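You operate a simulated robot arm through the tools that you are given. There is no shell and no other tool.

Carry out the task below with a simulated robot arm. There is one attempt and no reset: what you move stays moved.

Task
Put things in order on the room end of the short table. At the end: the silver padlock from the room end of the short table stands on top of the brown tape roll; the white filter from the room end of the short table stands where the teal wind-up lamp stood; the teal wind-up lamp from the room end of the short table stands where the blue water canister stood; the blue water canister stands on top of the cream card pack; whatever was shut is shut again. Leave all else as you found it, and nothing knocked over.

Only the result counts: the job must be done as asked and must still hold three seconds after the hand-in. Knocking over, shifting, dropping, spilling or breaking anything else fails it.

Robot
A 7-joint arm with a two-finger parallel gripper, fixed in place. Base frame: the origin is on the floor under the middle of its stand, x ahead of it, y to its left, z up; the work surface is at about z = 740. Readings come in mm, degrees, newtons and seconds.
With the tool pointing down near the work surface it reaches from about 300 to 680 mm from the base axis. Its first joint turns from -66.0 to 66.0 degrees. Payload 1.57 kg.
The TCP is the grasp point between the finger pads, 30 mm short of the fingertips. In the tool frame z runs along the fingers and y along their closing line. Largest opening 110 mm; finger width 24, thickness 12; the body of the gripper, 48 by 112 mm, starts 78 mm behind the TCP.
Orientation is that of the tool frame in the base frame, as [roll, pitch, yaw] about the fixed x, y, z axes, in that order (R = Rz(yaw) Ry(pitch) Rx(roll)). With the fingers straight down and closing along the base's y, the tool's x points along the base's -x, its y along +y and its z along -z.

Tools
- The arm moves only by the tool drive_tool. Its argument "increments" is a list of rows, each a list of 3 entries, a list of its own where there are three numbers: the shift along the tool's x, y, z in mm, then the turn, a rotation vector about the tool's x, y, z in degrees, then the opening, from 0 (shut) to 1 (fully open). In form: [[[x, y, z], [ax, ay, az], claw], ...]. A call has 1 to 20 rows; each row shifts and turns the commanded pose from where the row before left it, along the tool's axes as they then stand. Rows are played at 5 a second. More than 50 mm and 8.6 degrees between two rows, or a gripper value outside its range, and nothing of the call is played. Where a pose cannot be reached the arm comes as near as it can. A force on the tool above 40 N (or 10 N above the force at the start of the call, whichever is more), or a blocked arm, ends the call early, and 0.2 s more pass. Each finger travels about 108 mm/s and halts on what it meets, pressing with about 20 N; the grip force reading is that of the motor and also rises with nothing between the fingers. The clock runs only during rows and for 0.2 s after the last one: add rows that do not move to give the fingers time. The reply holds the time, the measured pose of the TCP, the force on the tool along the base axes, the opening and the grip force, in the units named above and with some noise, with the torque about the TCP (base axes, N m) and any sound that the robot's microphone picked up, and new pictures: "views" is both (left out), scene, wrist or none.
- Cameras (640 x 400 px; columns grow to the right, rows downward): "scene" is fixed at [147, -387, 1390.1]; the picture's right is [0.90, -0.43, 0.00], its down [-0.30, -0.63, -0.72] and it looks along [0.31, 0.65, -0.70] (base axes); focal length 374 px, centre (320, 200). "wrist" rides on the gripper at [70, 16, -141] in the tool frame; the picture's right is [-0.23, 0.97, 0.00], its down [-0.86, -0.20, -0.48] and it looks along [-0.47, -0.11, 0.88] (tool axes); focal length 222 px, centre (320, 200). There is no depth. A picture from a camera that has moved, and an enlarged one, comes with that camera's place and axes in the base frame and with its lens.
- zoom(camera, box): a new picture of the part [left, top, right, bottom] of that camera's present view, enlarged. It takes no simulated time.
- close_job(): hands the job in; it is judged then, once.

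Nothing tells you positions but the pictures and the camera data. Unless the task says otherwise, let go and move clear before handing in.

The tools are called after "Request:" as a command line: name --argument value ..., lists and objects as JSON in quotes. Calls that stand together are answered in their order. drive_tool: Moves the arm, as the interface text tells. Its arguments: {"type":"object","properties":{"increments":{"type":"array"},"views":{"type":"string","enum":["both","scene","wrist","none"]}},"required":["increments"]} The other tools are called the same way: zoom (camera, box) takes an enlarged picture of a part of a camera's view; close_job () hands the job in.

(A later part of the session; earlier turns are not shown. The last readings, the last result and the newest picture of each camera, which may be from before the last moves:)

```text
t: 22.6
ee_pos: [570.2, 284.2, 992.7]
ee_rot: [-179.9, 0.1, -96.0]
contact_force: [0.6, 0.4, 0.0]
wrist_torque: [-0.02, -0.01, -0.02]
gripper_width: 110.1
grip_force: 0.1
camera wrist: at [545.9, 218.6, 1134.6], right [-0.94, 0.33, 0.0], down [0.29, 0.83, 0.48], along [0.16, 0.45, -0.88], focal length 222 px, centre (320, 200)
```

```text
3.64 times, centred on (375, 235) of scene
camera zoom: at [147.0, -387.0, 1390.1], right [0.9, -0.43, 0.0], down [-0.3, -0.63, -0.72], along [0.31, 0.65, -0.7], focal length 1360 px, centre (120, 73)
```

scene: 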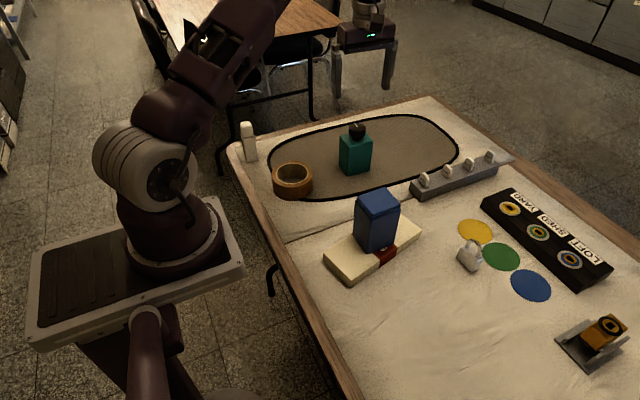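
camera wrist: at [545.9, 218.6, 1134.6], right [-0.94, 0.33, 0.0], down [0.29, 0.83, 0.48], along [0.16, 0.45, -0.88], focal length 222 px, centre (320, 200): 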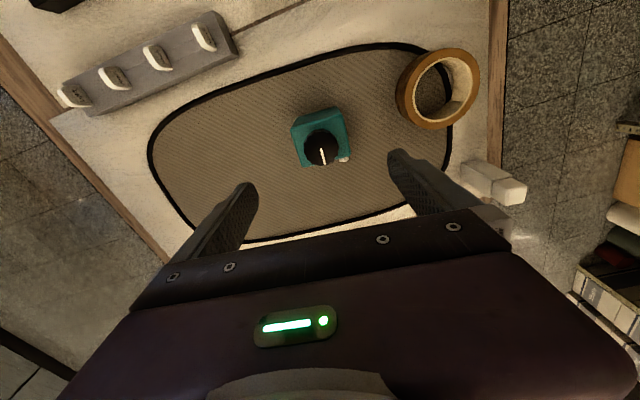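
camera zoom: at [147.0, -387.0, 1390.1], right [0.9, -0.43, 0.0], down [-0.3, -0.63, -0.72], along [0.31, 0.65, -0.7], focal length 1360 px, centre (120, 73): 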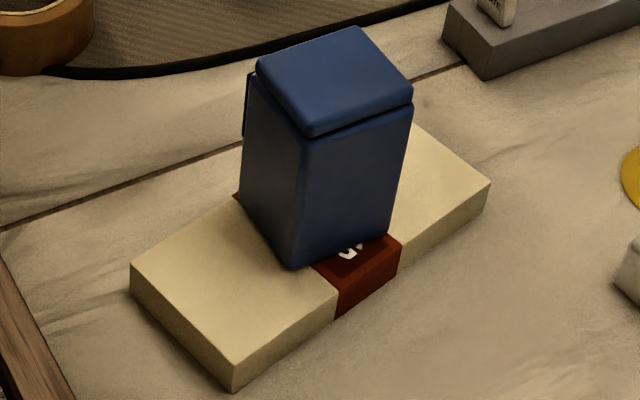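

Canister stands squarely on the pack. The lamp's top triangulates to centre (568.8, 288.3), yaw ≈ -4°, size ~68×54 mm, knob top ≈ z 870. I'll correct and descend to z≈808 (gripper body stays above the knob).

Request:
drive_tool --increments '[[[-3.9, 1.8, 0], [0, 0, -2], 1], [[0, 0, 30], [0, 0, 0], 1], [[0, 0, 30], [0, 0, 0], 1], [[0, 0, 30], [0, 0, 0], 1], [[0, 0, 30], [0, 0, 0], 1], [[0, 0, 24], [0, 0, 0], 1], [[0, 0, 0], [0, 0, 0], 1]]' --views "both"

```text
t: 24.2
ee_pos: [569.0, 288.4, 847.2]
ee_rot: [-180.0, 0.0, -93.9]
contact_force: [-0.5, -0.8, -0.3]
wrist_torque: [0.0, 0.0, 0.05]
gripper_width: 109.7
grip_force: 0.1
camera wrist: at [547.0, 222.2, 989.9], right [-0.96, 0.29, 0.0], down [0.26, 0.84, 0.48], along [0.14, 0.46, -0.88], focal length 222 px, centre (320, 200)
```

scene: 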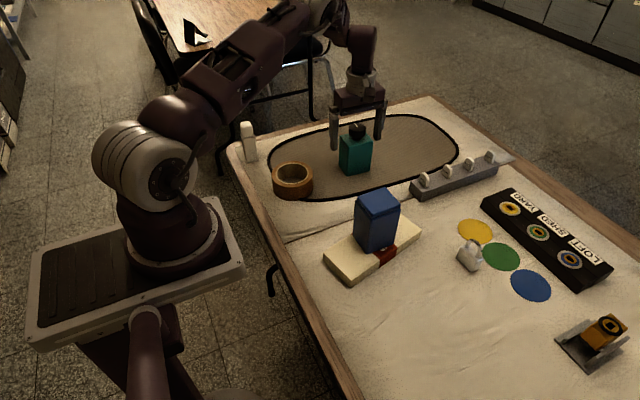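
wrist: 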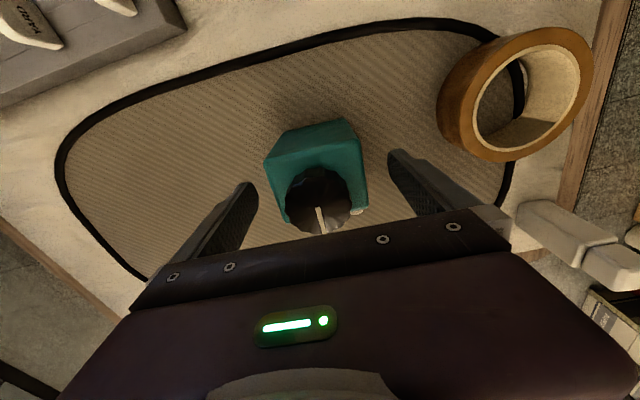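

The lamp is centred between the fingers. Lowering the remaining 39 mm and closing gently.

Request:
drive_tool --increments '[[[0, 0, 15], [0, 0, 0], 1], [[0, 0, 14], [0, 0, 0], 1], [[0, 0, 10], [0, 0, 0], 1], [[0, 0, 0], [0, 0, 0], 1]]' --views "both"

```text
t: 25.2
ee_pos: [569.2, 289.9, 810.0]
ee_rot: [-180.0, 0.0, -93.9]
contact_force: [-0.1, 0.2, -0.4]
wrist_torque: [0.01, -0.01, 0.02]
gripper_width: 110.2
grip_force: 0.1
camera wrist: at [547.1, 222.2, 951.6], right [-0.96, 0.29, 0.0], down [0.26, 0.84, 0.48], along [0.14, 0.46, -0.88], focal length 222 px, centre (320, 200)
```

scene: 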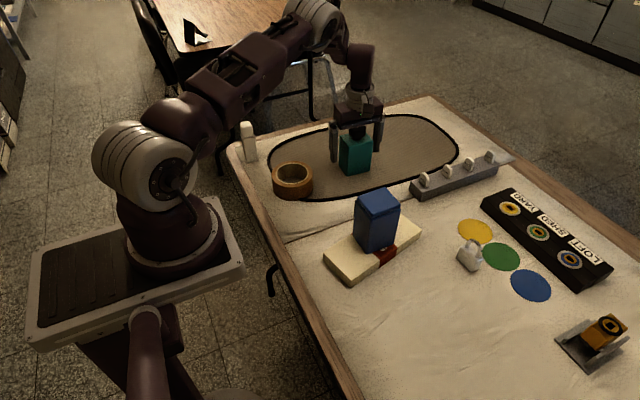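
wrist: 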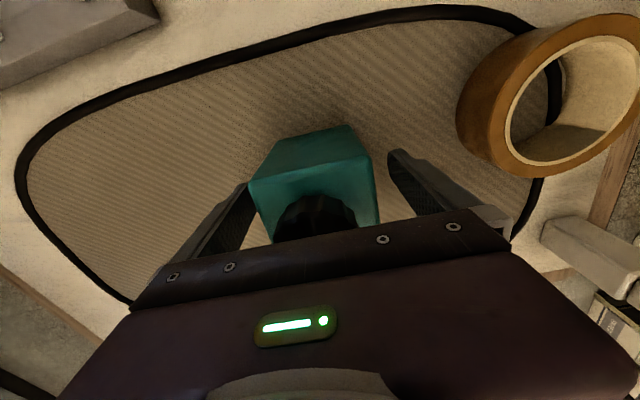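

Request:
drive_tool --increments '[[[0, 0, 0], [0, 0, 0], 0.75], [[0, 0, 0], [0, 0, 0], 0.66], [[0, 0, 0], [0, 0, 0], 0.63], [[0, 0, 0], [0, 0, 0], 0.6], [[0, 0, 0], [0, 0, 0], 0.5], [[0, 0, 0], [0, 0, 0], 0.3], [[0, 0, 0], [0, 0, 0], 0.3]]' --views "wrist"

```text
t: 26.8
ee_pos: [568.8, 289.0, 810.4]
ee_rot: [180.0, -0.1, -93.9]
contact_force: [1.5, -0.8, 0.5]
wrist_torque: [0.07, -0.03, -0.04]
gripper_width: 71.7
grip_force: 20.2
camera wrist: at [547.1, 222.2, 951.7], right [-0.96, 0.29, 0.0], down [0.26, 0.84, 0.48], along [0.14, 0.46, -0.88], focal length 222 px, centre (320, 200)
```

wrist: 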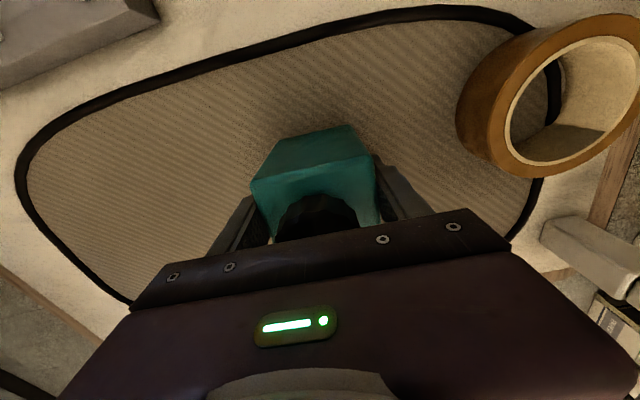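

Lamp gripped at 71.7 mm. Lifting it gently to check the hold.

Request:
drive_tool --increments '[[[0, 0, -3], [0, 0, 0], 0.3], [[0, 0, -5], [0, 0, 0], 0.3], [[0, 0, -8], [0, 0, 0], 0.3], [[0, 0, -10], [0, 0, 0], 0.3], [[0, 0, 0], [0, 0, 0], 0.3]]' --views "both"

```text
t: 28.0
ee_pos: [570.2, 288.4, 836.9]
ee_rot: [-180.0, 0.0, -94.0]
contact_force: [-0.4, 0.8, -1.2]
wrist_torque: [0.01, 0.0, -0.02]
gripper_width: 71.8
grip_force: 19.7
camera wrist: at [547.0, 222.1, 977.3], right [-0.96, 0.29, 0.0], down [0.26, 0.84, 0.48], along [0.14, 0.46, -0.88], focal length 222 px, centre (320, 200)
```

scene: 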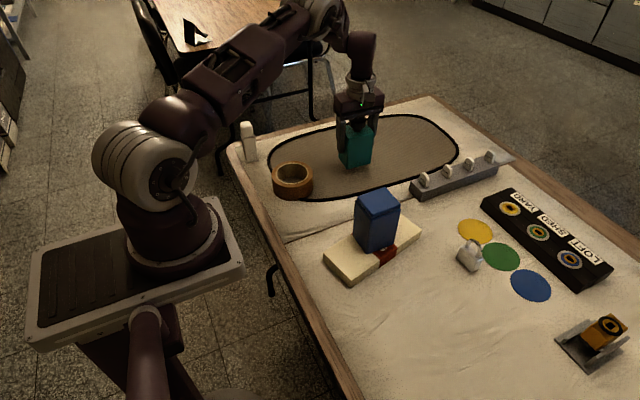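
wrist: 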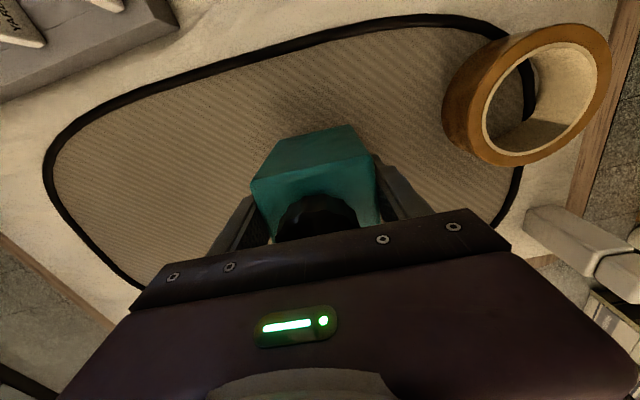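

Lamp is held cleanly. Lifting more and carrying it to the old canister spot (467.3, 447.3).

Request:
drive_tool --increments '[[[0, 0, -20], [0, 0, 0], 0.3], [[0, 0, -25], [0, 0, 0], 0.3], [[0, 0, -18], [0, 0, 0], 0.3], [[-12, 9, 0], [0, 0, 0], 0.3], [[-24, 18, 0], [0, 0, 0], 0.3], [[-28, 21, 0], [0, 0, 0], 0.3], [[-28, 21, 0], [0, 0, 0], 0.3], [[-28, 21, 0], [0, 0, 0], 0.3], [[-20, 15, 0], [0, 0, 0], 0.3], [[-11, 7, 0], [0, 0, 0], 0.3], [[0, 0, 0], [0, 0, 0], 0.3], [[0, 0, 0], [0, 0, 0], 0.3]]' --views "both"

```text
t: 30.6
ee_pos: [466.9, 447.7, 900.1]
ee_rot: [180.0, 0.0, -93.9]
contact_force: [0.0, 0.2, -1.5]
wrist_torque: [0.01, 0.02, 0.0]
gripper_width: 71.6
grip_force: 20.1
camera wrist: at [444.9, 380.7, 1040.9], right [-0.96, 0.29, 0.0], down [0.26, 0.84, 0.48], along [0.14, 0.46, -0.88], focal length 222 px, centre (320, 200)
```

scene: 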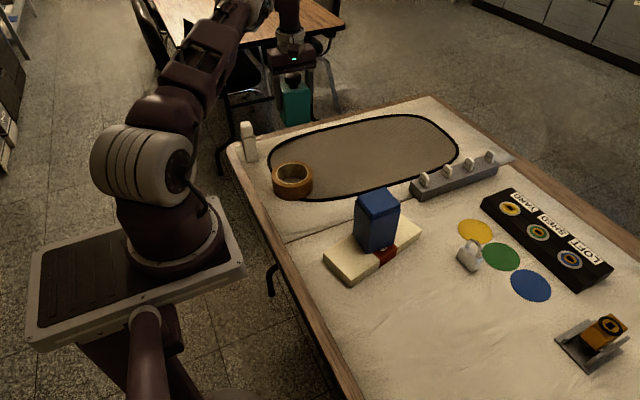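
wrist: 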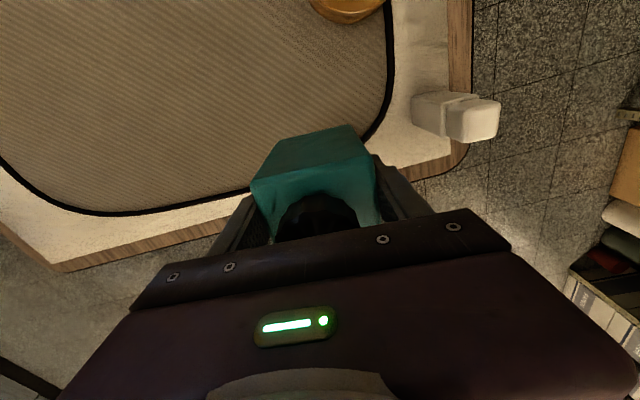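

Right over the spot at (466.9, 447.7). Lowering; contact expected near z≈810.

Request:
drive_tool --increments '[[[0, 0, 25], [0, 0, 0], 0.3], [[0, 0, 25], [0, 0, 0], 0.3], [[0, 0, 20], [0, 0, 0], 0.3], [[0, 0, 10], [0, 0, 0], 0.3], [[0, 0, 4], [0, 0, 0], 0.3], [[0, 0, 2], [0, 0, 0], 0.3], [[0, 0, 0], [0, 0, 0], 0.3]]' --views "both"

```text
t: 32.2
ee_pos: [468.4, 447.6, 813.7]
ee_rot: [180.0, 0.0, -93.9]
contact_force: [-0.6, 0.5, -1.4]
wrist_torque: [0.03, -0.01, 0.06]
gripper_width: 71.8
grip_force: 19.8
camera wrist: at [445.5, 380.7, 954.3], right [-0.96, 0.29, 0.0], down [0.26, 0.84, 0.48], along [0.14, 0.46, -0.88], focal length 222 px, centre (320, 200)
```

scene: 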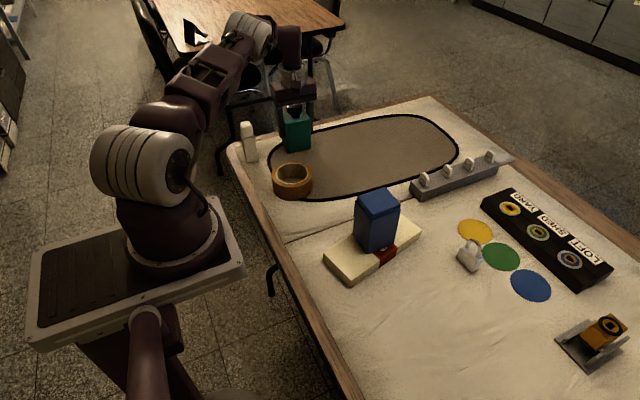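
wrist: 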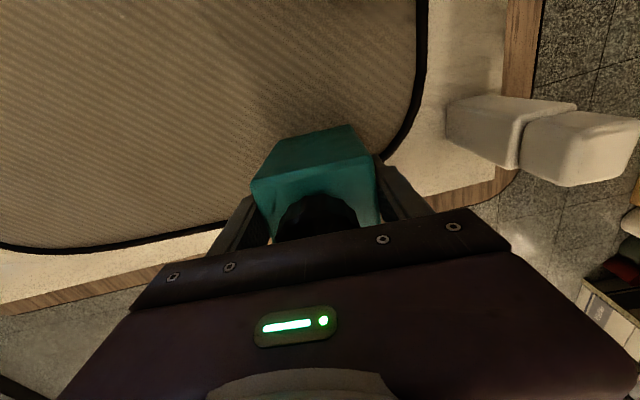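

Request:
drive_tool --increments '[[[0, 0, 1.3], [0, 0, 0], 0.3], [[0, 0, 1], [0, 0, 0], 0.3], [[0, 0, 0.7], [0, 0, 0], 0.3], [[0, 0, 0], [0, 0, 0], 0.3]]' --views "none"

```text
t: 33.2
ee_pos: [467.5, 447.5, 810.7]
ee_rot: [180.0, 0.0, -93.9]
contact_force: [0.1, 0.5, -0.8]
wrist_torque: [0.01, 0.0, 0.0]
gripper_width: 71.8
grip_force: 19.8
```

Request:
drive_tool --increments '[[[0, 0, 0.7], [0, 0, 0], 0.3], [[0, 0, 0.5], [0, 0, 0], 0.3], [[0, 0, 0], [0, 0, 0], 0.3]]' --views "none"

```text
t: 34.0
ee_pos: [467.4, 447.1, 809.8]
ee_rot: [-179.9, 0.1, -93.9]
contact_force: [-4.2, -4.8, 18.0]
wrist_torque: [-0.02, 0.21, 0.06]
gripper_width: 71.9
grip_force: 19.9
```

Contact with the mat. Relieving pressure slightly, then releasing.

Request:
drive_tool --increments '[[[0, 0, -0.8], [0, 0, 0], 0.3], [[0, 0, 0], [0, 0, 0], 0.3]]' --views "none"

Request:
drive_tool --increments '[[[0, 0, 0], [0, 0, 0], 0.67], [[0, 0, 0], [0, 0, 0], 0.75], [[0, 0, 0], [0, 0, 0], 0.9], [[0, 0, 0], [0, 0, 0], 0.9]]' --views "both"

```text
t: 34.6
ee_pos: [468.0, 448.0, 810.2]
ee_rot: [-179.9, 0.1, -93.8]
contact_force: [1.9, 2.1, 6.5]
wrist_torque: [0.36, -0.2, 0.05]
gripper_width: 71.7
grip_force: 20.2
```

```text
t: 35.6
ee_pos: [468.1, 448.2, 810.5]
ee_rot: [180.0, -0.1, -94.0]
contact_force: [0.0, -0.3, 0.0]
wrist_torque: [0.0, 0.0, 0.01]
gripper_width: 98.8
grip_force: 0.2
camera wrist: at [445.7, 380.4, 951.3], right [-0.96, 0.29, 0.0], down [0.26, 0.84, 0.48], along [0.14, 0.46, -0.88], focal length 222 px, centre (320, 200)
```

scene: 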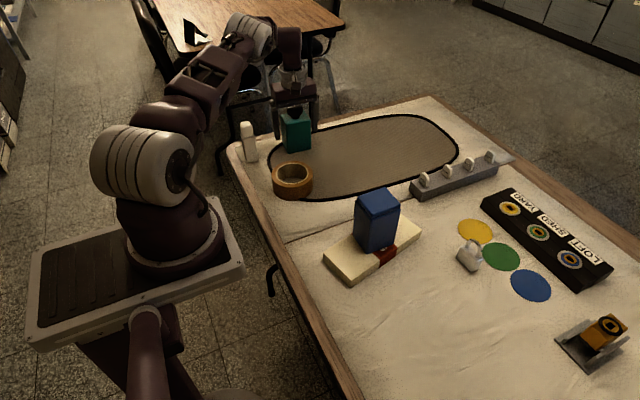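
wrist: 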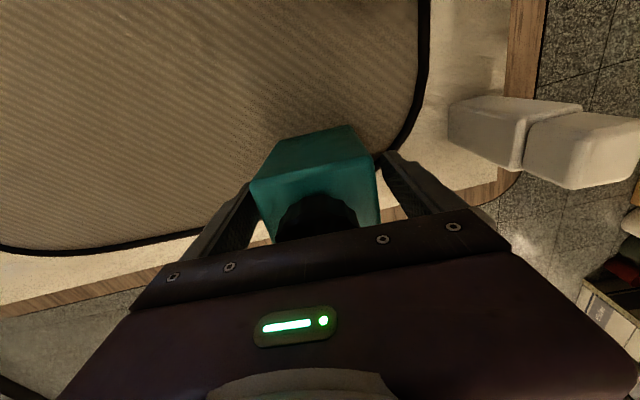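

Lamp is standing free. Rising straight up and moving toward the filter for a close look.

Request:
drive_tool --increments '[[[0, 0, -10], [0, 0, 0], 1], [[0, 0, -25], [0, 0, 0], 1], [[0, 0, -35], [0, 0, 0], 1], [[0, 0, -40], [0, 0, 0], 1], [[0, 0, -40], [0, 0, 0], 1], [[0, 0, -30], [0, 0, 0], 1], [[0, 35, 0], [0, 0, -4], 1], [[0, 35, 0], [0, 0, 0], 1], [[0, 35, 0], [0, 0, 0], 1], [[0, 32, 0], [0, 0, 0], 1], [[0, 0, 0], [0, 0, 0], 1]]' --views "both"

```text
t: 38.0
ee_pos: [329.8, 448.6, 989.7]
ee_rot: [179.9, 0.0, -90.0]
contact_force: [0.4, -0.3, -0.1]
wrist_torque: [0.0, -0.01, -0.01]
gripper_width: 110.3
grip_force: 0.0
camera wrist: at [312.9, 380.8, 1131.0], right [-0.97, 0.23, 0.0], down [0.2, 0.86, 0.48], along [0.11, 0.47, -0.88], focal length 222 px, centre (320, 200)
```

scene: 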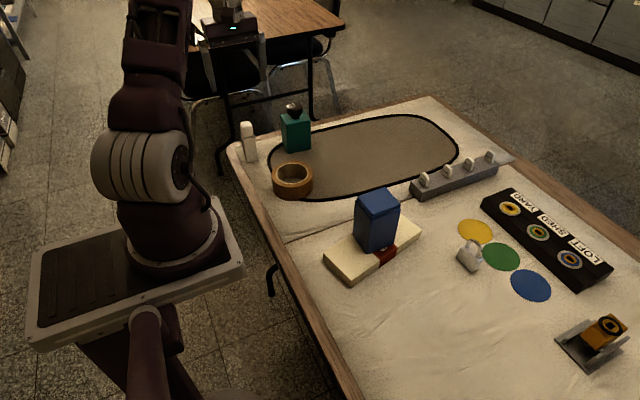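
wrist: 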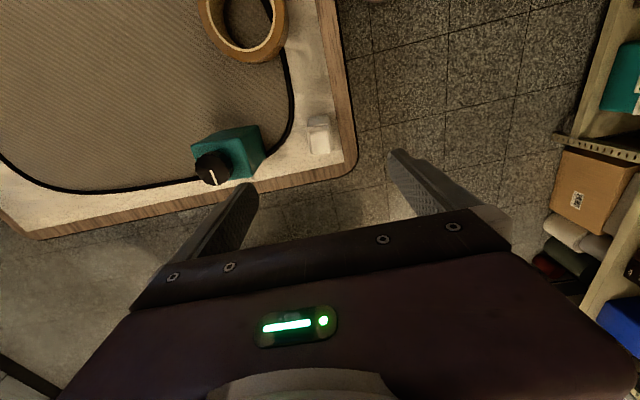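

Request:
zoom --camera "wrist" --box '[295, 105, 345, 165]'

Request:
zoom --camera "wrist" --box '[170, 100, 290, 200]'

Request:
zoom --camera "wrist" --box '[180, 0, 320, 80]'

Request:
zoom --camera "scene" --box '[225, 90, 325, 170]'

```text
6.67 times, centred on (320, 135) of wrist
camera zoom: at [312.9, 380.8, 1131.0], right [-0.97, 0.23, 0.0], down [0.2, 0.86, 0.48], along [0.11, 0.47, -0.88], focal length 1481 px, centre (320, 633)
```

zoom: 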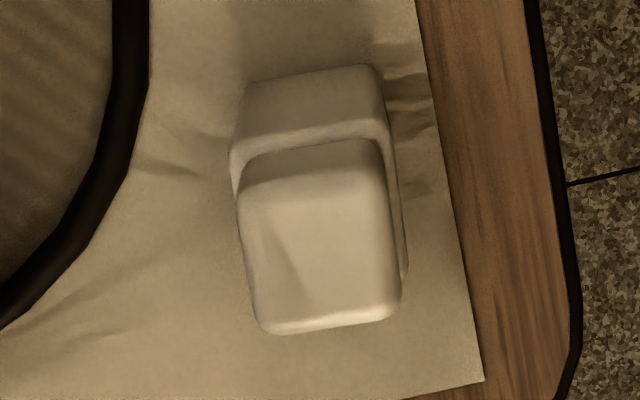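

```text
4.00 times, centred on (230, 150) of wrist
camera zoom: at [312.9, 380.8, 1131.0], right [-0.97, 0.23, 0.0], down [0.2, 0.86, 0.48], along [0.11, 0.47, -0.88], focal length 888 px, centre (680, 400)
```

zoom: 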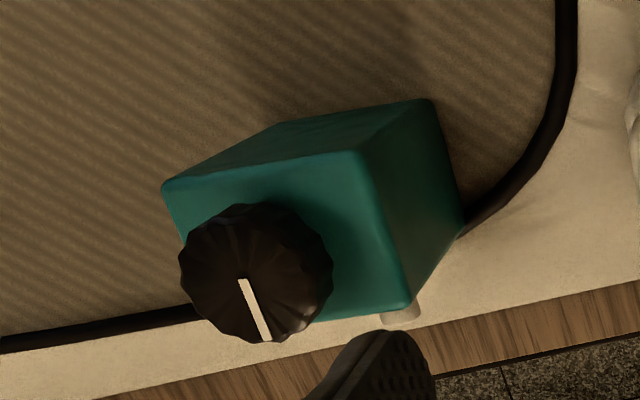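

```text
4.57 times, centred on (250, 40) of wrist
camera zoom: at [312.9, 380.8, 1131.0], right [-0.97, 0.23, 0.0], down [0.2, 0.86, 0.48], along [0.11, 0.47, -0.88], focal length 1015 px, centre (640, 931)
```

zoom: 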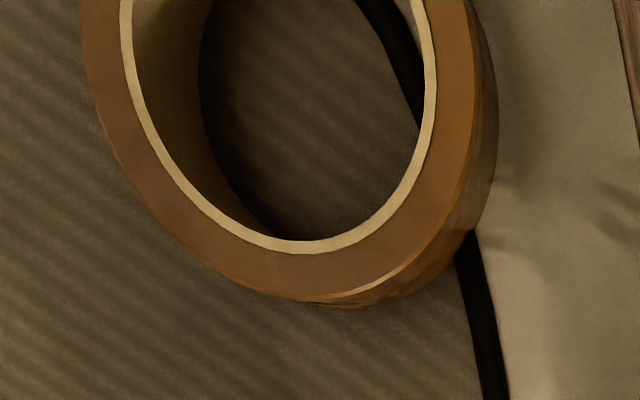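

```text
5.00 times, centred on (275, 130) of scene
camera zoom: at [147.0, -387.0, 1390.1], right [0.9, -0.43, 0.0], down [-0.3, -0.63, -0.72], along [0.31, 0.65, -0.7], focal length 1871 px, centre (545, 550)
```

zoom: 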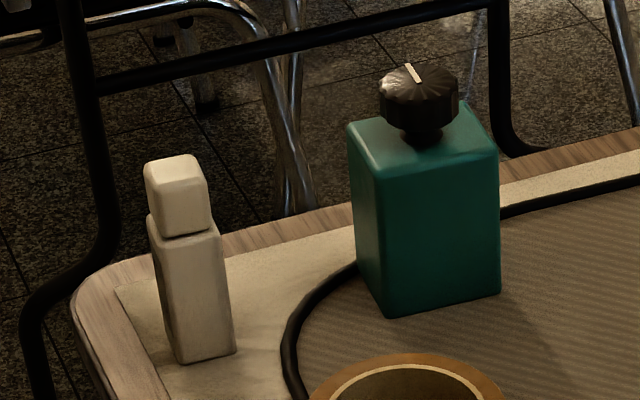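

Lamp stands well on the canister's old spot. The filter is about 32×34 mm, centred at (328, 449), body top z≈823, cap top ≈851. Descending to z=790 with open fingers across x.

Request:
drive_tool --increments '[[[0, 1.8, 0], [0, 0, 3], 1], [[0, 0, 30], [0, 0, 0], 1], [[0, 0, 30], [0, 0, 0], 1], [[0, 0, 30], [0, 0, 0], 1], [[0, 0, 30], [0, 0, 0], 1], [[0, 0, 30], [0, 0, 0], 1], [[0, 0, 25], [0, 0, 0], 1], [[0, 0, 25], [0, 0, 0], 1], [[0, 0, 0], [0, 0, 0], 1]]' --views "both"

```text
t: 40.0
ee_pos: [328.0, 448.7, 788.9]
ee_rot: [-179.9, 0.0, -93.0]
contact_force: [-0.3, 0.7, 0.4]
wrist_torque: [0.01, 0.02, 0.0]
gripper_width: 110.0
grip_force: 0.0
camera wrist: at [307.6, 382.5, 930.4], right [-0.96, 0.28, 0.0], down [0.24, 0.84, 0.48], along [0.13, 0.46, -0.88], focal length 222 px, centre (320, 200)
```

scene: 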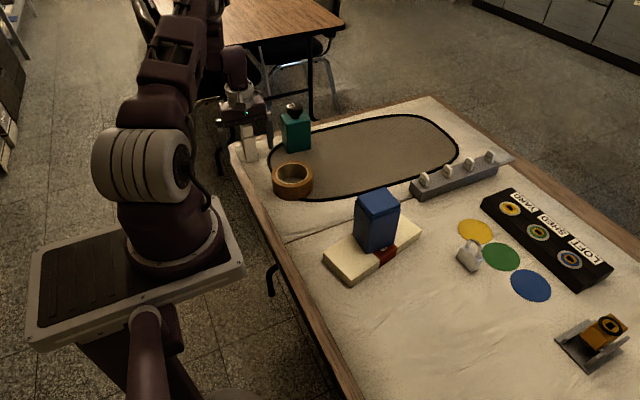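
wrist: 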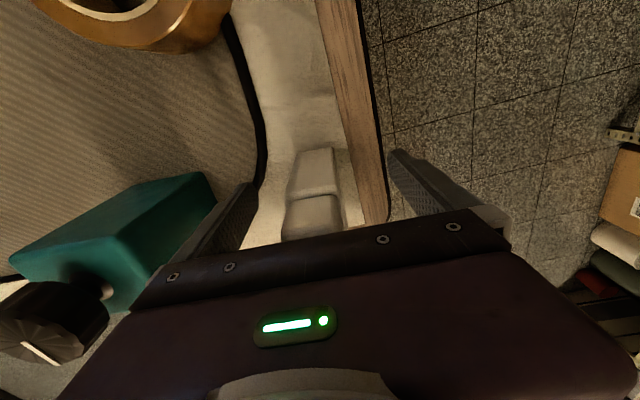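

Filter is centred between the fingers. Closing gently.

Request:
drive_tool --increments '[[[0, 0, 0], [0, 0, 0], 0.7], [[0, 0, 0], [0, 0, 0], 0.5], [[0, 0, 0], [0, 0, 0], 0.4], [[0, 0, 0], [0, 0, 0], 0.35], [[0, 0, 0], [0, 0, 0], 0.32], [[0, 0, 0], [0, 0, 0], 0.29], [[0, 0, 0], [0, 0, 0], 0.2], [[0, 0, 0], [0, 0, 0], 0.1], [[0, 0, 0], [0, 0, 0], 0.1]]' --views "wrist"

```text
t: 42.0
ee_pos: [329.1, 448.4, 789.2]
ee_rot: [-179.9, 0.1, -92.8]
contact_force: [0.0, -0.8, 0.3]
wrist_torque: [-0.03, 0.01, -0.03]
gripper_width: 33.5
grip_force: 19.6
camera wrist: at [307.7, 382.5, 930.7], right [-0.96, 0.28, 0.0], down [0.24, 0.84, 0.48], along [0.13, 0.46, -0.88], focal length 222 px, centre (320, 200)
```

wrist: 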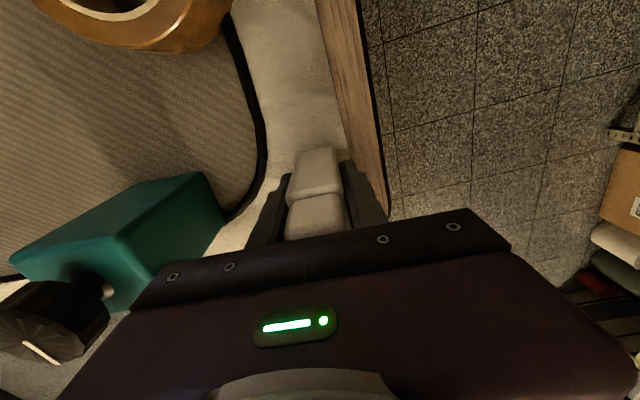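

Gripped at 33.5 mm. Lifting, first slowly, then high above the lamp.

Request:
drive_tool --increments '[[[0, 0, -3], [0, 0, 0], 0.1], [[0, 0, -5], [0, 0, 0], 0.1], [[0, 0, -10], [0, 0, 0], 0.1], [[0, 0, -15], [0, 0, 0], 0.1], [[0, 0, -25], [0, 0, 0], 0.1], [[0, 0, -30], [0, 0, 0], 0.1], [[0, 0, -35], [0, 0, 0], 0.1], [[0, 0, -35], [0, 0, 0], 0.1], [[0, 0, -20], [0, 0, 0], 0.1], [[0, 0, 0], [0, 0, 0], 0.1]]' --views "both"

```text
t: 44.2
ee_pos: [329.4, 448.4, 967.9]
ee_rot: [-180.0, 0.0, -92.9]
contact_force: [-0.7, 0.0, -0.8]
wrist_torque: [-0.01, 0.0, 0.0]
gripper_width: 33.6
grip_force: 20.3
camera wrist: at [308.2, 382.1, 1108.9], right [-0.96, 0.28, 0.0], down [0.24, 0.84, 0.48], along [0.13, 0.46, -0.88], focal length 222 px, centre (320, 200)
```

scene: 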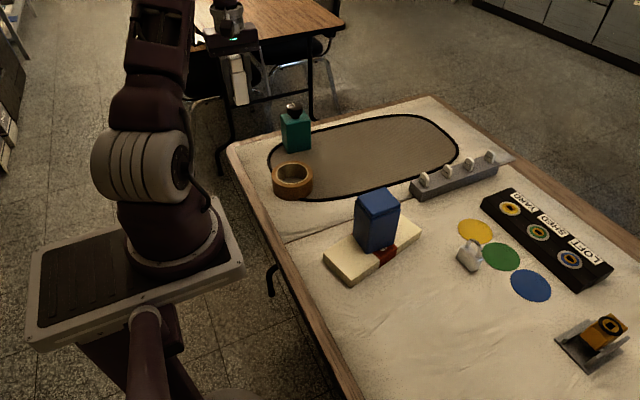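
wrist: 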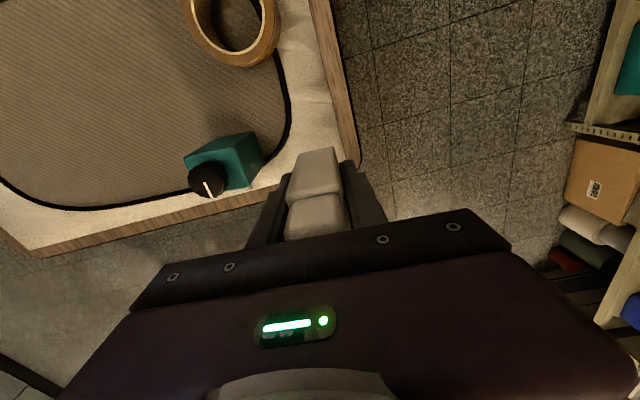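

Held well and clear of everything. Carrying the filter to the lamp's old spot (568.8, 288.3).

Request:
drive_tool --increments '[[[6, -10, 0], [0, 0, 0], 0.1], [[12, -20, 0], [0, 0, 0], 0.1], [[18, -30, 0], [0, 0, 0], 0.1], [[18, -31, 0], [0, 0, 0], 0.1], [[18, -31, 0], [0, 0, 0], 0.1], [[18, -31, 0], [0, 0, 0], 0.1], [[18, -31, 0], [0, 0, 0], 0.1], [[18, -30, 0], [0, 0, 0], 0.1], [[13, -20, 0], [0, 0, 0], 0.1], [[8.5, -13.5, 0], [0, 0, 0], 0.1], [[0, 0, 0], [0, 0, 0], 0.1], [[0, 0, 0], [0, 0, 0], 0.1]]' --views "both"

```text
t: 46.8
ee_pos: [568.6, 289.7, 968.1]
ee_rot: [180.0, 0.1, -92.9]
contact_force: [0.2, -0.2, -0.3]
wrist_torque: [0.02, 0.0, 0.0]
gripper_width: 33.6
grip_force: 20.4
camera wrist: at [548.2, 222.3, 1109.5], right [-0.96, 0.28, 0.0], down [0.24, 0.84, 0.48], along [0.13, 0.46, -0.88], focal length 222 px, centre (320, 200)
```

scene: 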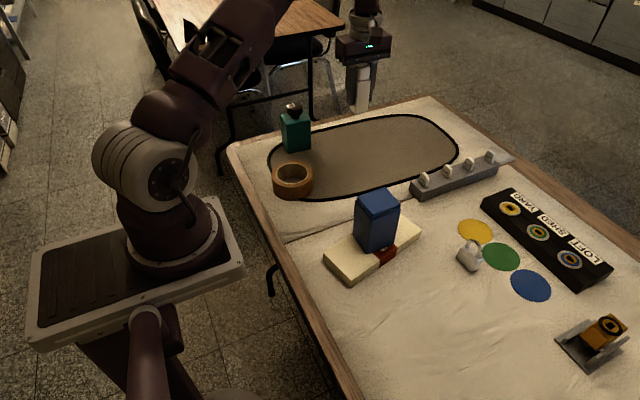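
wrist: 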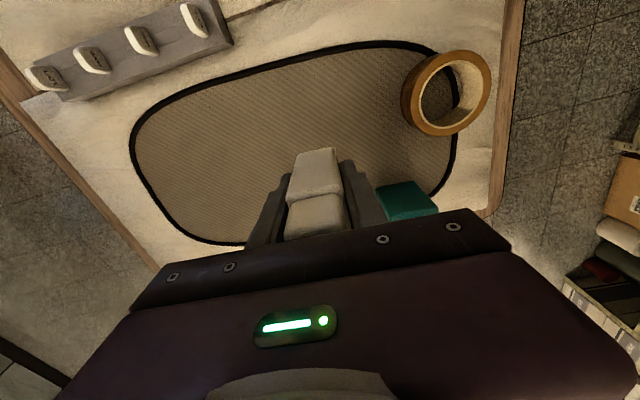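

On target. Lowering the filter; contact expected at around z≈790.

Request:
drive_tool --increments '[[[0, 0, 20], [0, 0, 0], 0.1], [[0, 0, 30], [0, 0, 0], 0.1], [[0, 0, 35], [0, 0, 0], 0.1], [[0, 0, 35], [0, 0, 0], 0.1], [[0, 0, 25], [0, 0, 0], 0.1], [[0, 0, 15], [0, 0, 0], 0.1], [[0, 0, 8], [0, 0, 0], 0.1], [[0, 0, 3], [0, 0, 0], 0.1], [[0, 0, 0], [0, 0, 0], 0.1]]' --views "both"

```text
t: 48.8
ee_pos: [568.5, 289.7, 796.9]
ee_rot: [180.0, 0.0, -92.8]
contact_force: [-0.3, 0.4, -1.5]
wrist_torque: [0.04, 0.0, 0.03]
gripper_width: 33.6
grip_force: 20.4
camera wrist: at [547.4, 222.4, 938.0], right [-0.96, 0.28, 0.0], down [0.24, 0.84, 0.48], along [0.13, 0.46, -0.88], focal length 222 px, centre (320, 200)
```

scene: 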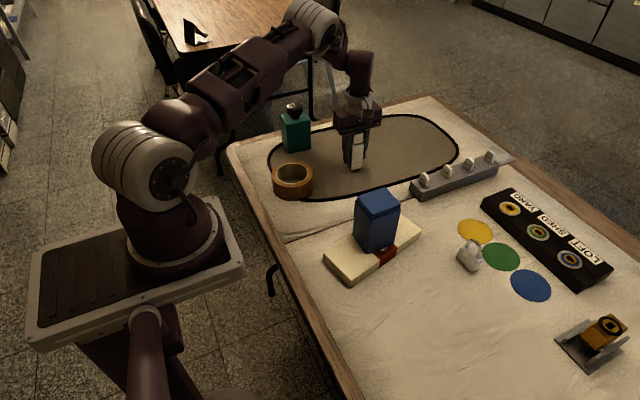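
wrist: 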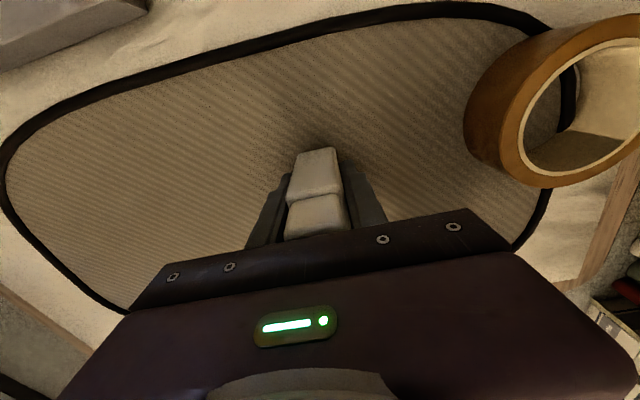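

Request:
drive_tool --increments '[[[0, 0, 2], [0, 0, 0], 0.1], [[0, 0, 1.5], [0, 0, 0], 0.1], [[0, 0, 1], [0, 0, 0], 0.1], [[0, 0, 0], [0, 0, 0], 0.1]]' --views "none"

```text
t: 49.8
ee_pos: [568.1, 289.4, 792.6]
ee_rot: [180.0, 0.0, -92.9]
contact_force: [-0.2, -0.8, -1.1]
wrist_torque: [0.01, -0.03, 0.04]
gripper_width: 33.3
grip_force: 20.2
```

Request:
drive_tool --increments '[[[0, 0, 0.8], [0, 0, 0], 0.1], [[0, 0, 0.7], [0, 0, 0], 0.1], [[0, 0, 0], [0, 0, 0], 0.1]]' --views "none"

```text
t: 50.6
ee_pos: [567.5, 288.9, 791.3]
ee_rot: [-179.9, 0.1, -93.0]
contact_force: [-0.5, -0.6, -1.1]
wrist_torque: [0.02, 0.01, -0.03]
gripper_width: 33.4
grip_force: 20.1
```

Request:
drive_tool --increments '[[[0, 0, 0.7], [0, 0, 0], 0.1], [[0, 0, 0.6], [0, 0, 0], 0.1], [[0, 0, 0], [0, 0, 0], 0.1]]' --views "none"

```text
t: 51.4
ee_pos: [568.4, 289.3, 788.6]
ee_rot: [-179.9, -0.1, -92.9]
contact_force: [-0.3, 0.2, -1.6]
wrist_torque: [-0.02, -0.04, 0.02]
gripper_width: 33.6
grip_force: 20.0
```

Request:
drive_tool --increments '[[[0, 0, 0.6], [0, 0, 0], 0.1], [[0, 0, 0.5], [0, 0, 0], 0.1], [[0, 0, 0], [0, 0, 0], 0.1]]' --views "none"

```text
t: 52.2
ee_pos: [568.8, 288.6, 788.6]
ee_rot: [-180.0, 0.0, -92.8]
contact_force: [-3.7, -1.7, 14.4]
wrist_torque: [-0.12, 0.18, -0.04]
gripper_width: 33.8
grip_force: 19.7
```

Contact reached. Backing off slightly and releasing.

Request:
drive_tool --increments '[[[0, 0, -0.7], [0, 0, 0], 0.1], [[0, 0, 0], [0, 0, 0], 0.1]]' --views "none"

Request:
drive_tool --increments '[[[0, 0, 0], [0, 0, 0], 0.34], [[0, 0, 0], [0, 0, 0], 0.42], [[0, 0, 0], [0, 0, 0], 0.6], [[0, 0, 0], [0, 0, 0], 0.8], [[0, 0, 0], [0, 0, 0], 0.8]]' --views "both"

```text
t: 52.8
ee_pos: [568.6, 289.3, 789.4]
ee_rot: [-179.9, 0.0, -93.0]
contact_force: [0.7, -0.5, 9.4]
wrist_torque: [0.0, -0.02, -0.01]
gripper_width: 33.7
grip_force: 20.0
```

```text
t: 54.0
ee_pos: [568.4, 289.0, 789.2]
ee_rot: [180.0, 0.1, -92.9]
contact_force: [0.6, -0.3, 1.0]
wrist_torque: [0.02, 0.04, 0.0]
gripper_width: 87.9
grip_force: 0.1
camera wrist: at [547.7, 222.5, 930.4], right [-0.96, 0.28, 0.0], down [0.24, 0.84, 0.48], along [0.13, 0.46, -0.88], focal length 222 px, centre (320, 200)
```

scene: 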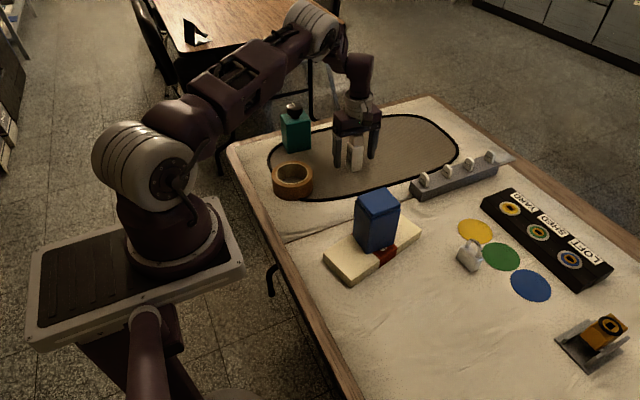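
wrist: 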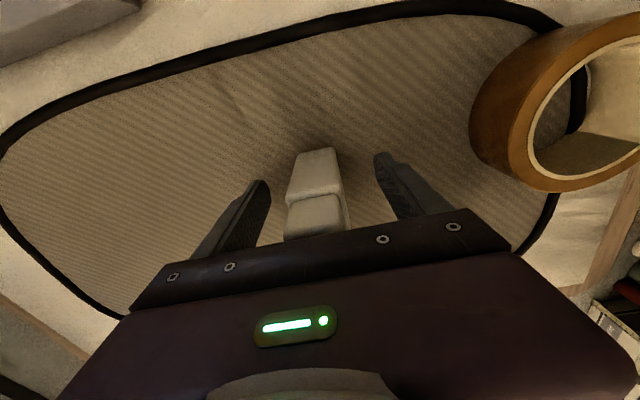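

Filter stands on the lamp's old spot. I'll rise, then move to look straight down at the tape roll with the tool turned back to its home yaw, for a precise measurement of the ring.

Request:
drive_tool --increments '[[[0, 0, -10], [0, 0, 0], 0.8], [[0, 0, -25], [0, 0, 0], 0.8], [[0, 0, -35], [0, 0, 0], 0.8], [[0, 0, -40], [0, 0, 0], 0.8], [[0, 0, -45], [0, 0, 0], 0.8], [[0, 0, -45], [0, 0, 0], 0.8], [[0, 35, 0], [0, 0, 8.5], 0.8], [[0, 0, 0], [0, 0, 8.5], 0.8], [[0, 0, 0], [0, 0, 8.5], 0.8], [[0, 0, 0], [0, 0, 8.5], 0.8], [[0, 0, 0], [0, 0, 8.5], 0.8], [[0, 0, 0], [0, 0, 8.5], 0.8], [[0, 0, 0], [0, 0, 8.5], 0.8], [[0, 0, 0], [0, 0, 8.5], 0.8], [[0, 0, 0], [0, 0, 8.5], 0.8], [[0, 0, 0], [0, 0, 8.5], 0.8], [[38, 0, 0], [0, 0, 2.1], 0.8], [[38, 0, 0], [0, 0, 0], 0.8], [[38, 0, 0], [0, 0, 0], 0.8], [[0, 0, 0], [0, 0, 0], 0.8]]' --views "both"

```text
t: 58.2
ee_pos: [419.2, 290.0, 988.2]
ee_rot: [-180.0, -0.1, 180.0]
contact_force: [0.1, -0.3, 0.2]
wrist_torque: [-0.03, 0.03, 0.02]
gripper_width: 87.9
grip_force: 0.1
camera wrist: at [348.9, 307.9, 1129.6], right [0.23, 0.97, 0.0], down [0.85, -0.2, 0.48], along [0.47, -0.11, -0.88], focal length 222 px, centre (320, 200)
```

scene: 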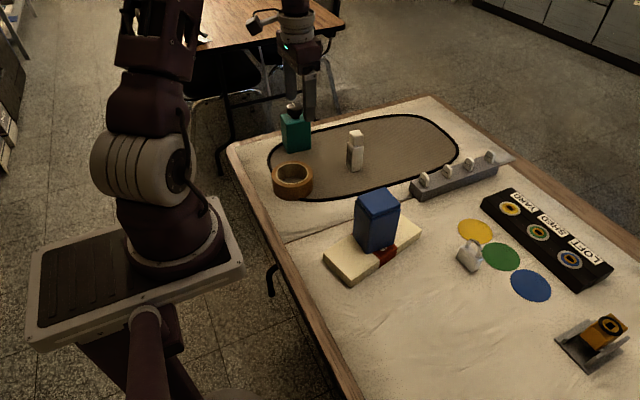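
wrist: 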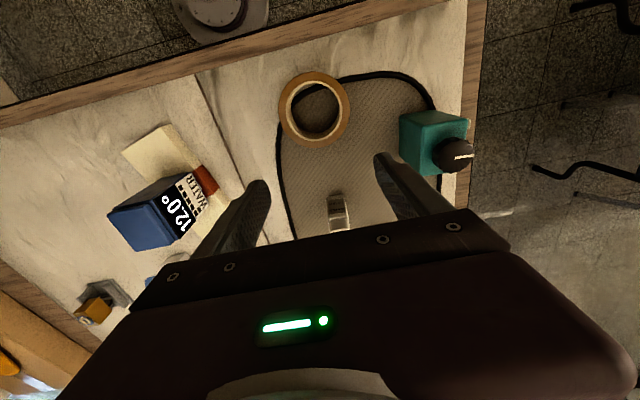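

Request:
zoom --camera "wrist" --box '[270, 60, 360, 155]'

Request:
zoom --camera "wrist" --box '[310, 180, 370, 240]'

Request:
zoom --camera "scene" --box '[260, 90, 380, 210]'

Request:
zoom --camera "wrist" --box '[100, 110, 240, 260]'

```text
4.21 times, centred on (315, 108) of wrist
camera zoom: at [348.9, 307.9, 1129.6], right [0.23, 0.97, 0.0], down [0.85, -0.2, 0.48], along [0.47, -0.11, -0.88], focal length 935 px, centre (341, 590)
```

zoom: 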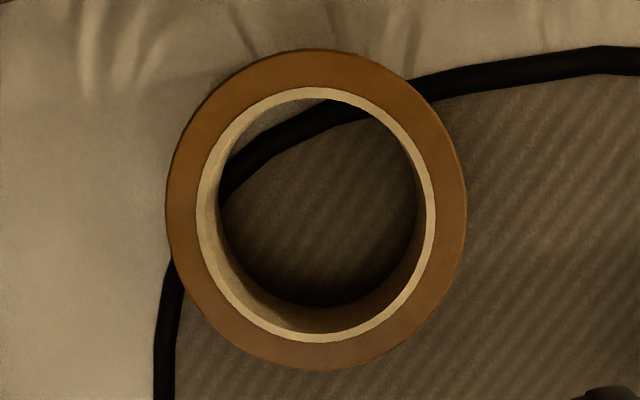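

```text
6.67 times, centred on (340, 210) of wrist
camera zoom: at [348.9, 307.9, 1129.6], right [0.23, 0.97, 0.0], down [0.85, -0.2, 0.48], along [0.47, -0.11, -0.88], focal length 1481 px, centre (187, 133)
```

zoom: 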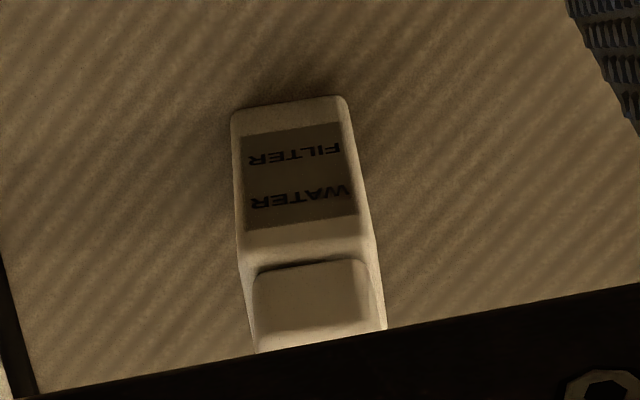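

```text
3.33 times, centred on (320, 150) of scene
camera zoom: at [147.0, -387.0, 1390.1], right [0.9, -0.43, 0.0], down [-0.3, -0.63, -0.72], along [0.31, 0.65, -0.7], focal length 1247 px, centre (320, 367)
```

zoom: 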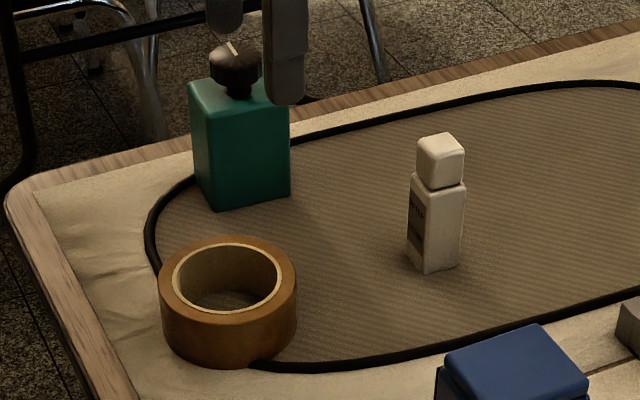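

```text
2.67 times, centred on (170, 185) of wrist
camera zoom: at [348.9, 307.9, 1129.6], right [0.23, 0.97, 0.0], down [0.85, -0.2, 0.48], along [0.47, -0.11, -0.88], focal length 592 px, centre (720, 240)
```

zoom: 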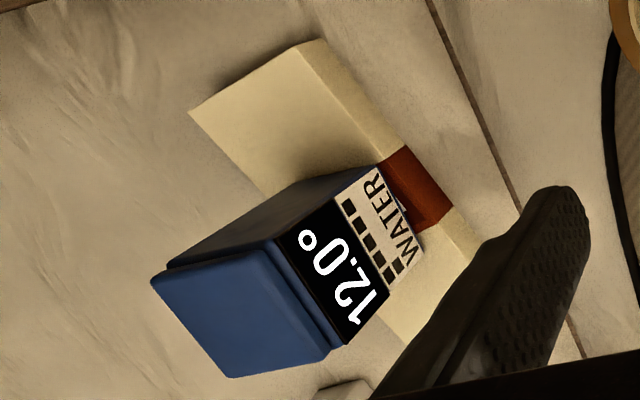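

The ring centre comes out at about (387.3, 289), outer radius ~52, hole ~37 radius — so the padlock (45×19 mm) must stand tangentially on the rim wall, about 41 mm from the centre. Now heading to the padlock to measure it from above.

Request:
drive_tool --increments '[[[-19, -34, 0], [0, 0, 0], 0.8], [[-19.5, -35, 0], [0, 0, 0], 0.8], [[-19.5, -35, 0], [0, 0, 0], 0.8], [[-19.5, -35, 0], [0, 0, 0], 0.8], [[-19.5, -35, 0], [0, 0, 0], 0.8], [[-19.5, -35, 0], [0, 0, 0], 0.8], [[-19.5, -35, 0], [0, 0, 0], 0.8], [[-19.5, -35, 0], [0, 0, 0], 0.8], [[-19.5, -35, 0], [0, 0, 0], 0.8], [[-19.5, -35, 0], [0, 0, 0], 0.8], [[-17.5, -32, 0], [0, 0, 0], 0.8], [[0, 0, 0], [0, 0, 0], 0.8]]' --views "both"

```text
t: 60.8
ee_pos: [631.6, -91.9, 989.9]
ee_rot: [180.0, 0.0, 180.0]
contact_force: [-0.1, -0.4, 0.0]
wrist_torque: [0.01, -0.01, -0.02]
gripper_width: 88.0
grip_force: 0.1
camera wrist: at [561.6, -73.9, 1130.1], right [0.23, 0.97, 0.0], down [0.86, -0.2, 0.48], along [0.47, -0.11, -0.88], focal length 222 px, centre (320, 200)
```

scene: 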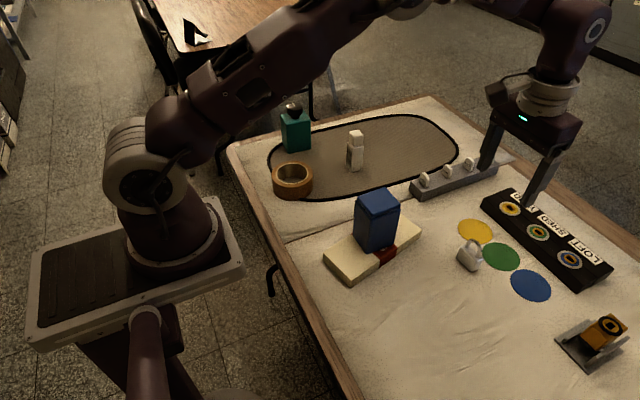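
wrist: 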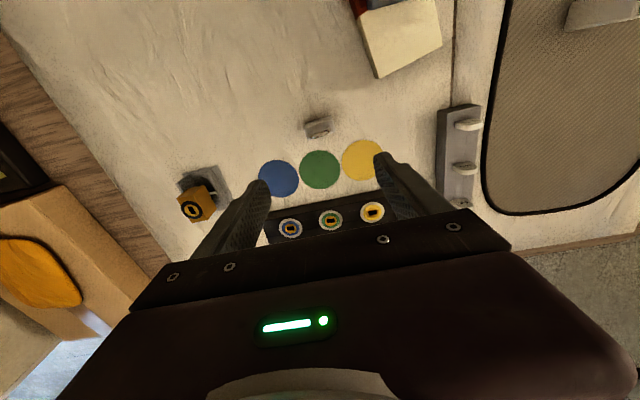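

Request:
zoom --camera "wrist" --box '[290, 105, 345, 150]'

Request:
zoom --camera "wrist" --box '[240, 100, 400, 220]'

```text
8.89 times, centred on (318, 128) of wrist
camera zoom: at [561.6, -73.9, 1130.1], right [0.23, 0.97, 0.0], down [0.86, -0.2, 0.48], along [0.47, -0.11, -0.88], focal length 1974 px, centre (342, 844)
```

zoom: 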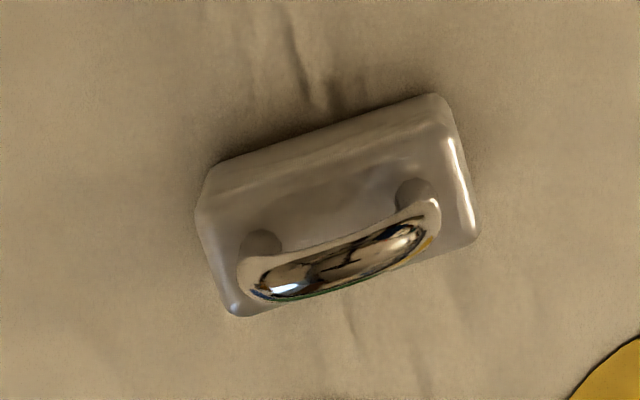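

```text
3.33 times, centred on (320, 160) of wrist
camera zoom: at [561.6, -73.9, 1130.1], right [0.23, 0.97, 0.0], down [0.86, -0.2, 0.48], along [0.47, -0.11, -0.88], focal length 740 px, centre (320, 333)
```

zoom: 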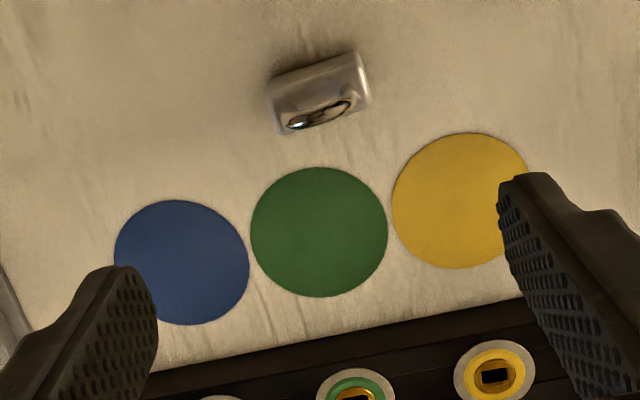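

The padlock's centre is about (629.5, -90.5), width axis rotated ~5°. Aligning and descending over it with fingers closing along its 45 mm width.

Request:
drive_tool --increments '[[[1.7, 1.4, 0], [0, 0, -5], 0.8], [[0, 0, 35], [0, 0, 0], 0.8], [[0, 0, 35], [0, 0, 0], 0.8], [[0, 0, 35], [0, 0, 0], 0.8], [[0, 0, 35], [0, 0, 0], 0.8], [[0, 0, 25], [0, 0, 0], 0.8], [[0, 0, 0], [0, 0, 0], 0.8]]' --views "both"

Request:
zoom --camera "wrist" --box '[230, 90, 420, 250]'

Request:
zoom --camera "scene" --box '[410, 170, 530, 290]'

```text
t: 62.4
ee_pos: [629.8, -90.4, 824.8]
ee_rot: [180.0, 0.1, -175.0]
contact_force: [-0.2, -1.1, -0.3]
wrist_torque: [-0.02, -0.04, 0.02]
gripper_width: 87.9
grip_force: 0.1
camera wrist: at [557.9, -77.9, 965.4], right [0.14, 0.99, 0.0], down [0.87, -0.12, 0.48], along [0.47, -0.07, -0.88], focal length 222 px, centre (320, 200)
```

scene: 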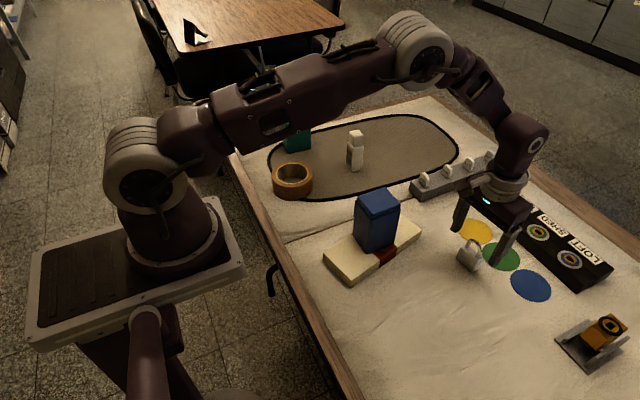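
wrist: 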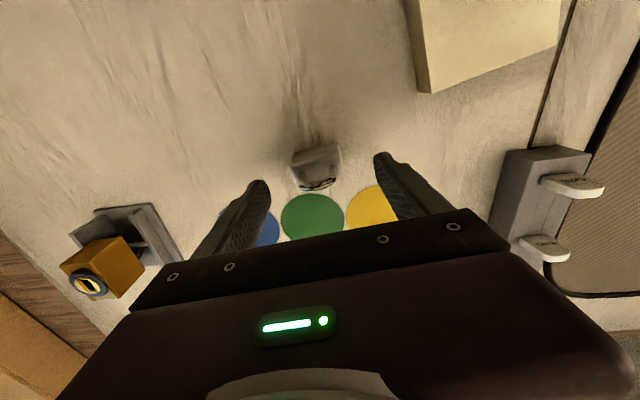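

```text
2.50 times, centred on (325, 170) of wrist
camera zoom: at [557.9, -77.9, 965.4], right [0.14, 0.99, 0.0], down [0.87, -0.12, 0.48], along [0.47, -0.07, -0.88], focal length 555 px, centre (308, 275)
```

zoom: 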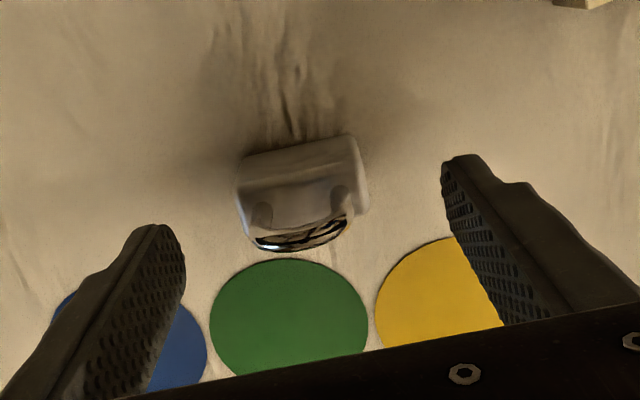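

```text
3.33 times, centred on (470, 230) of scene
camera zoom: at [147.0, -387.0, 1390.1], right [0.9, -0.43, 0.0], down [-0.3, -0.63, -0.72], along [0.31, 0.65, -0.7], focal length 1247 px, centre (-180, 100)
```

zoom: 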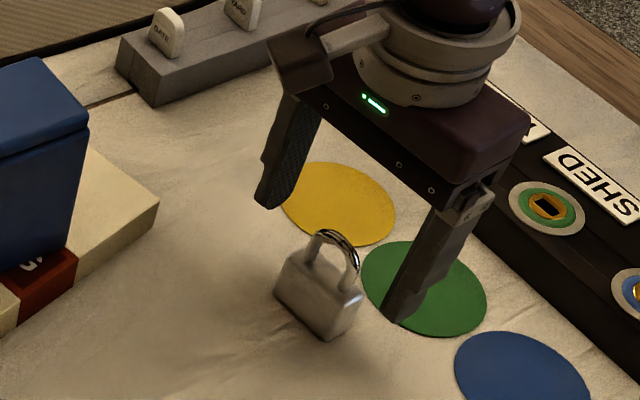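

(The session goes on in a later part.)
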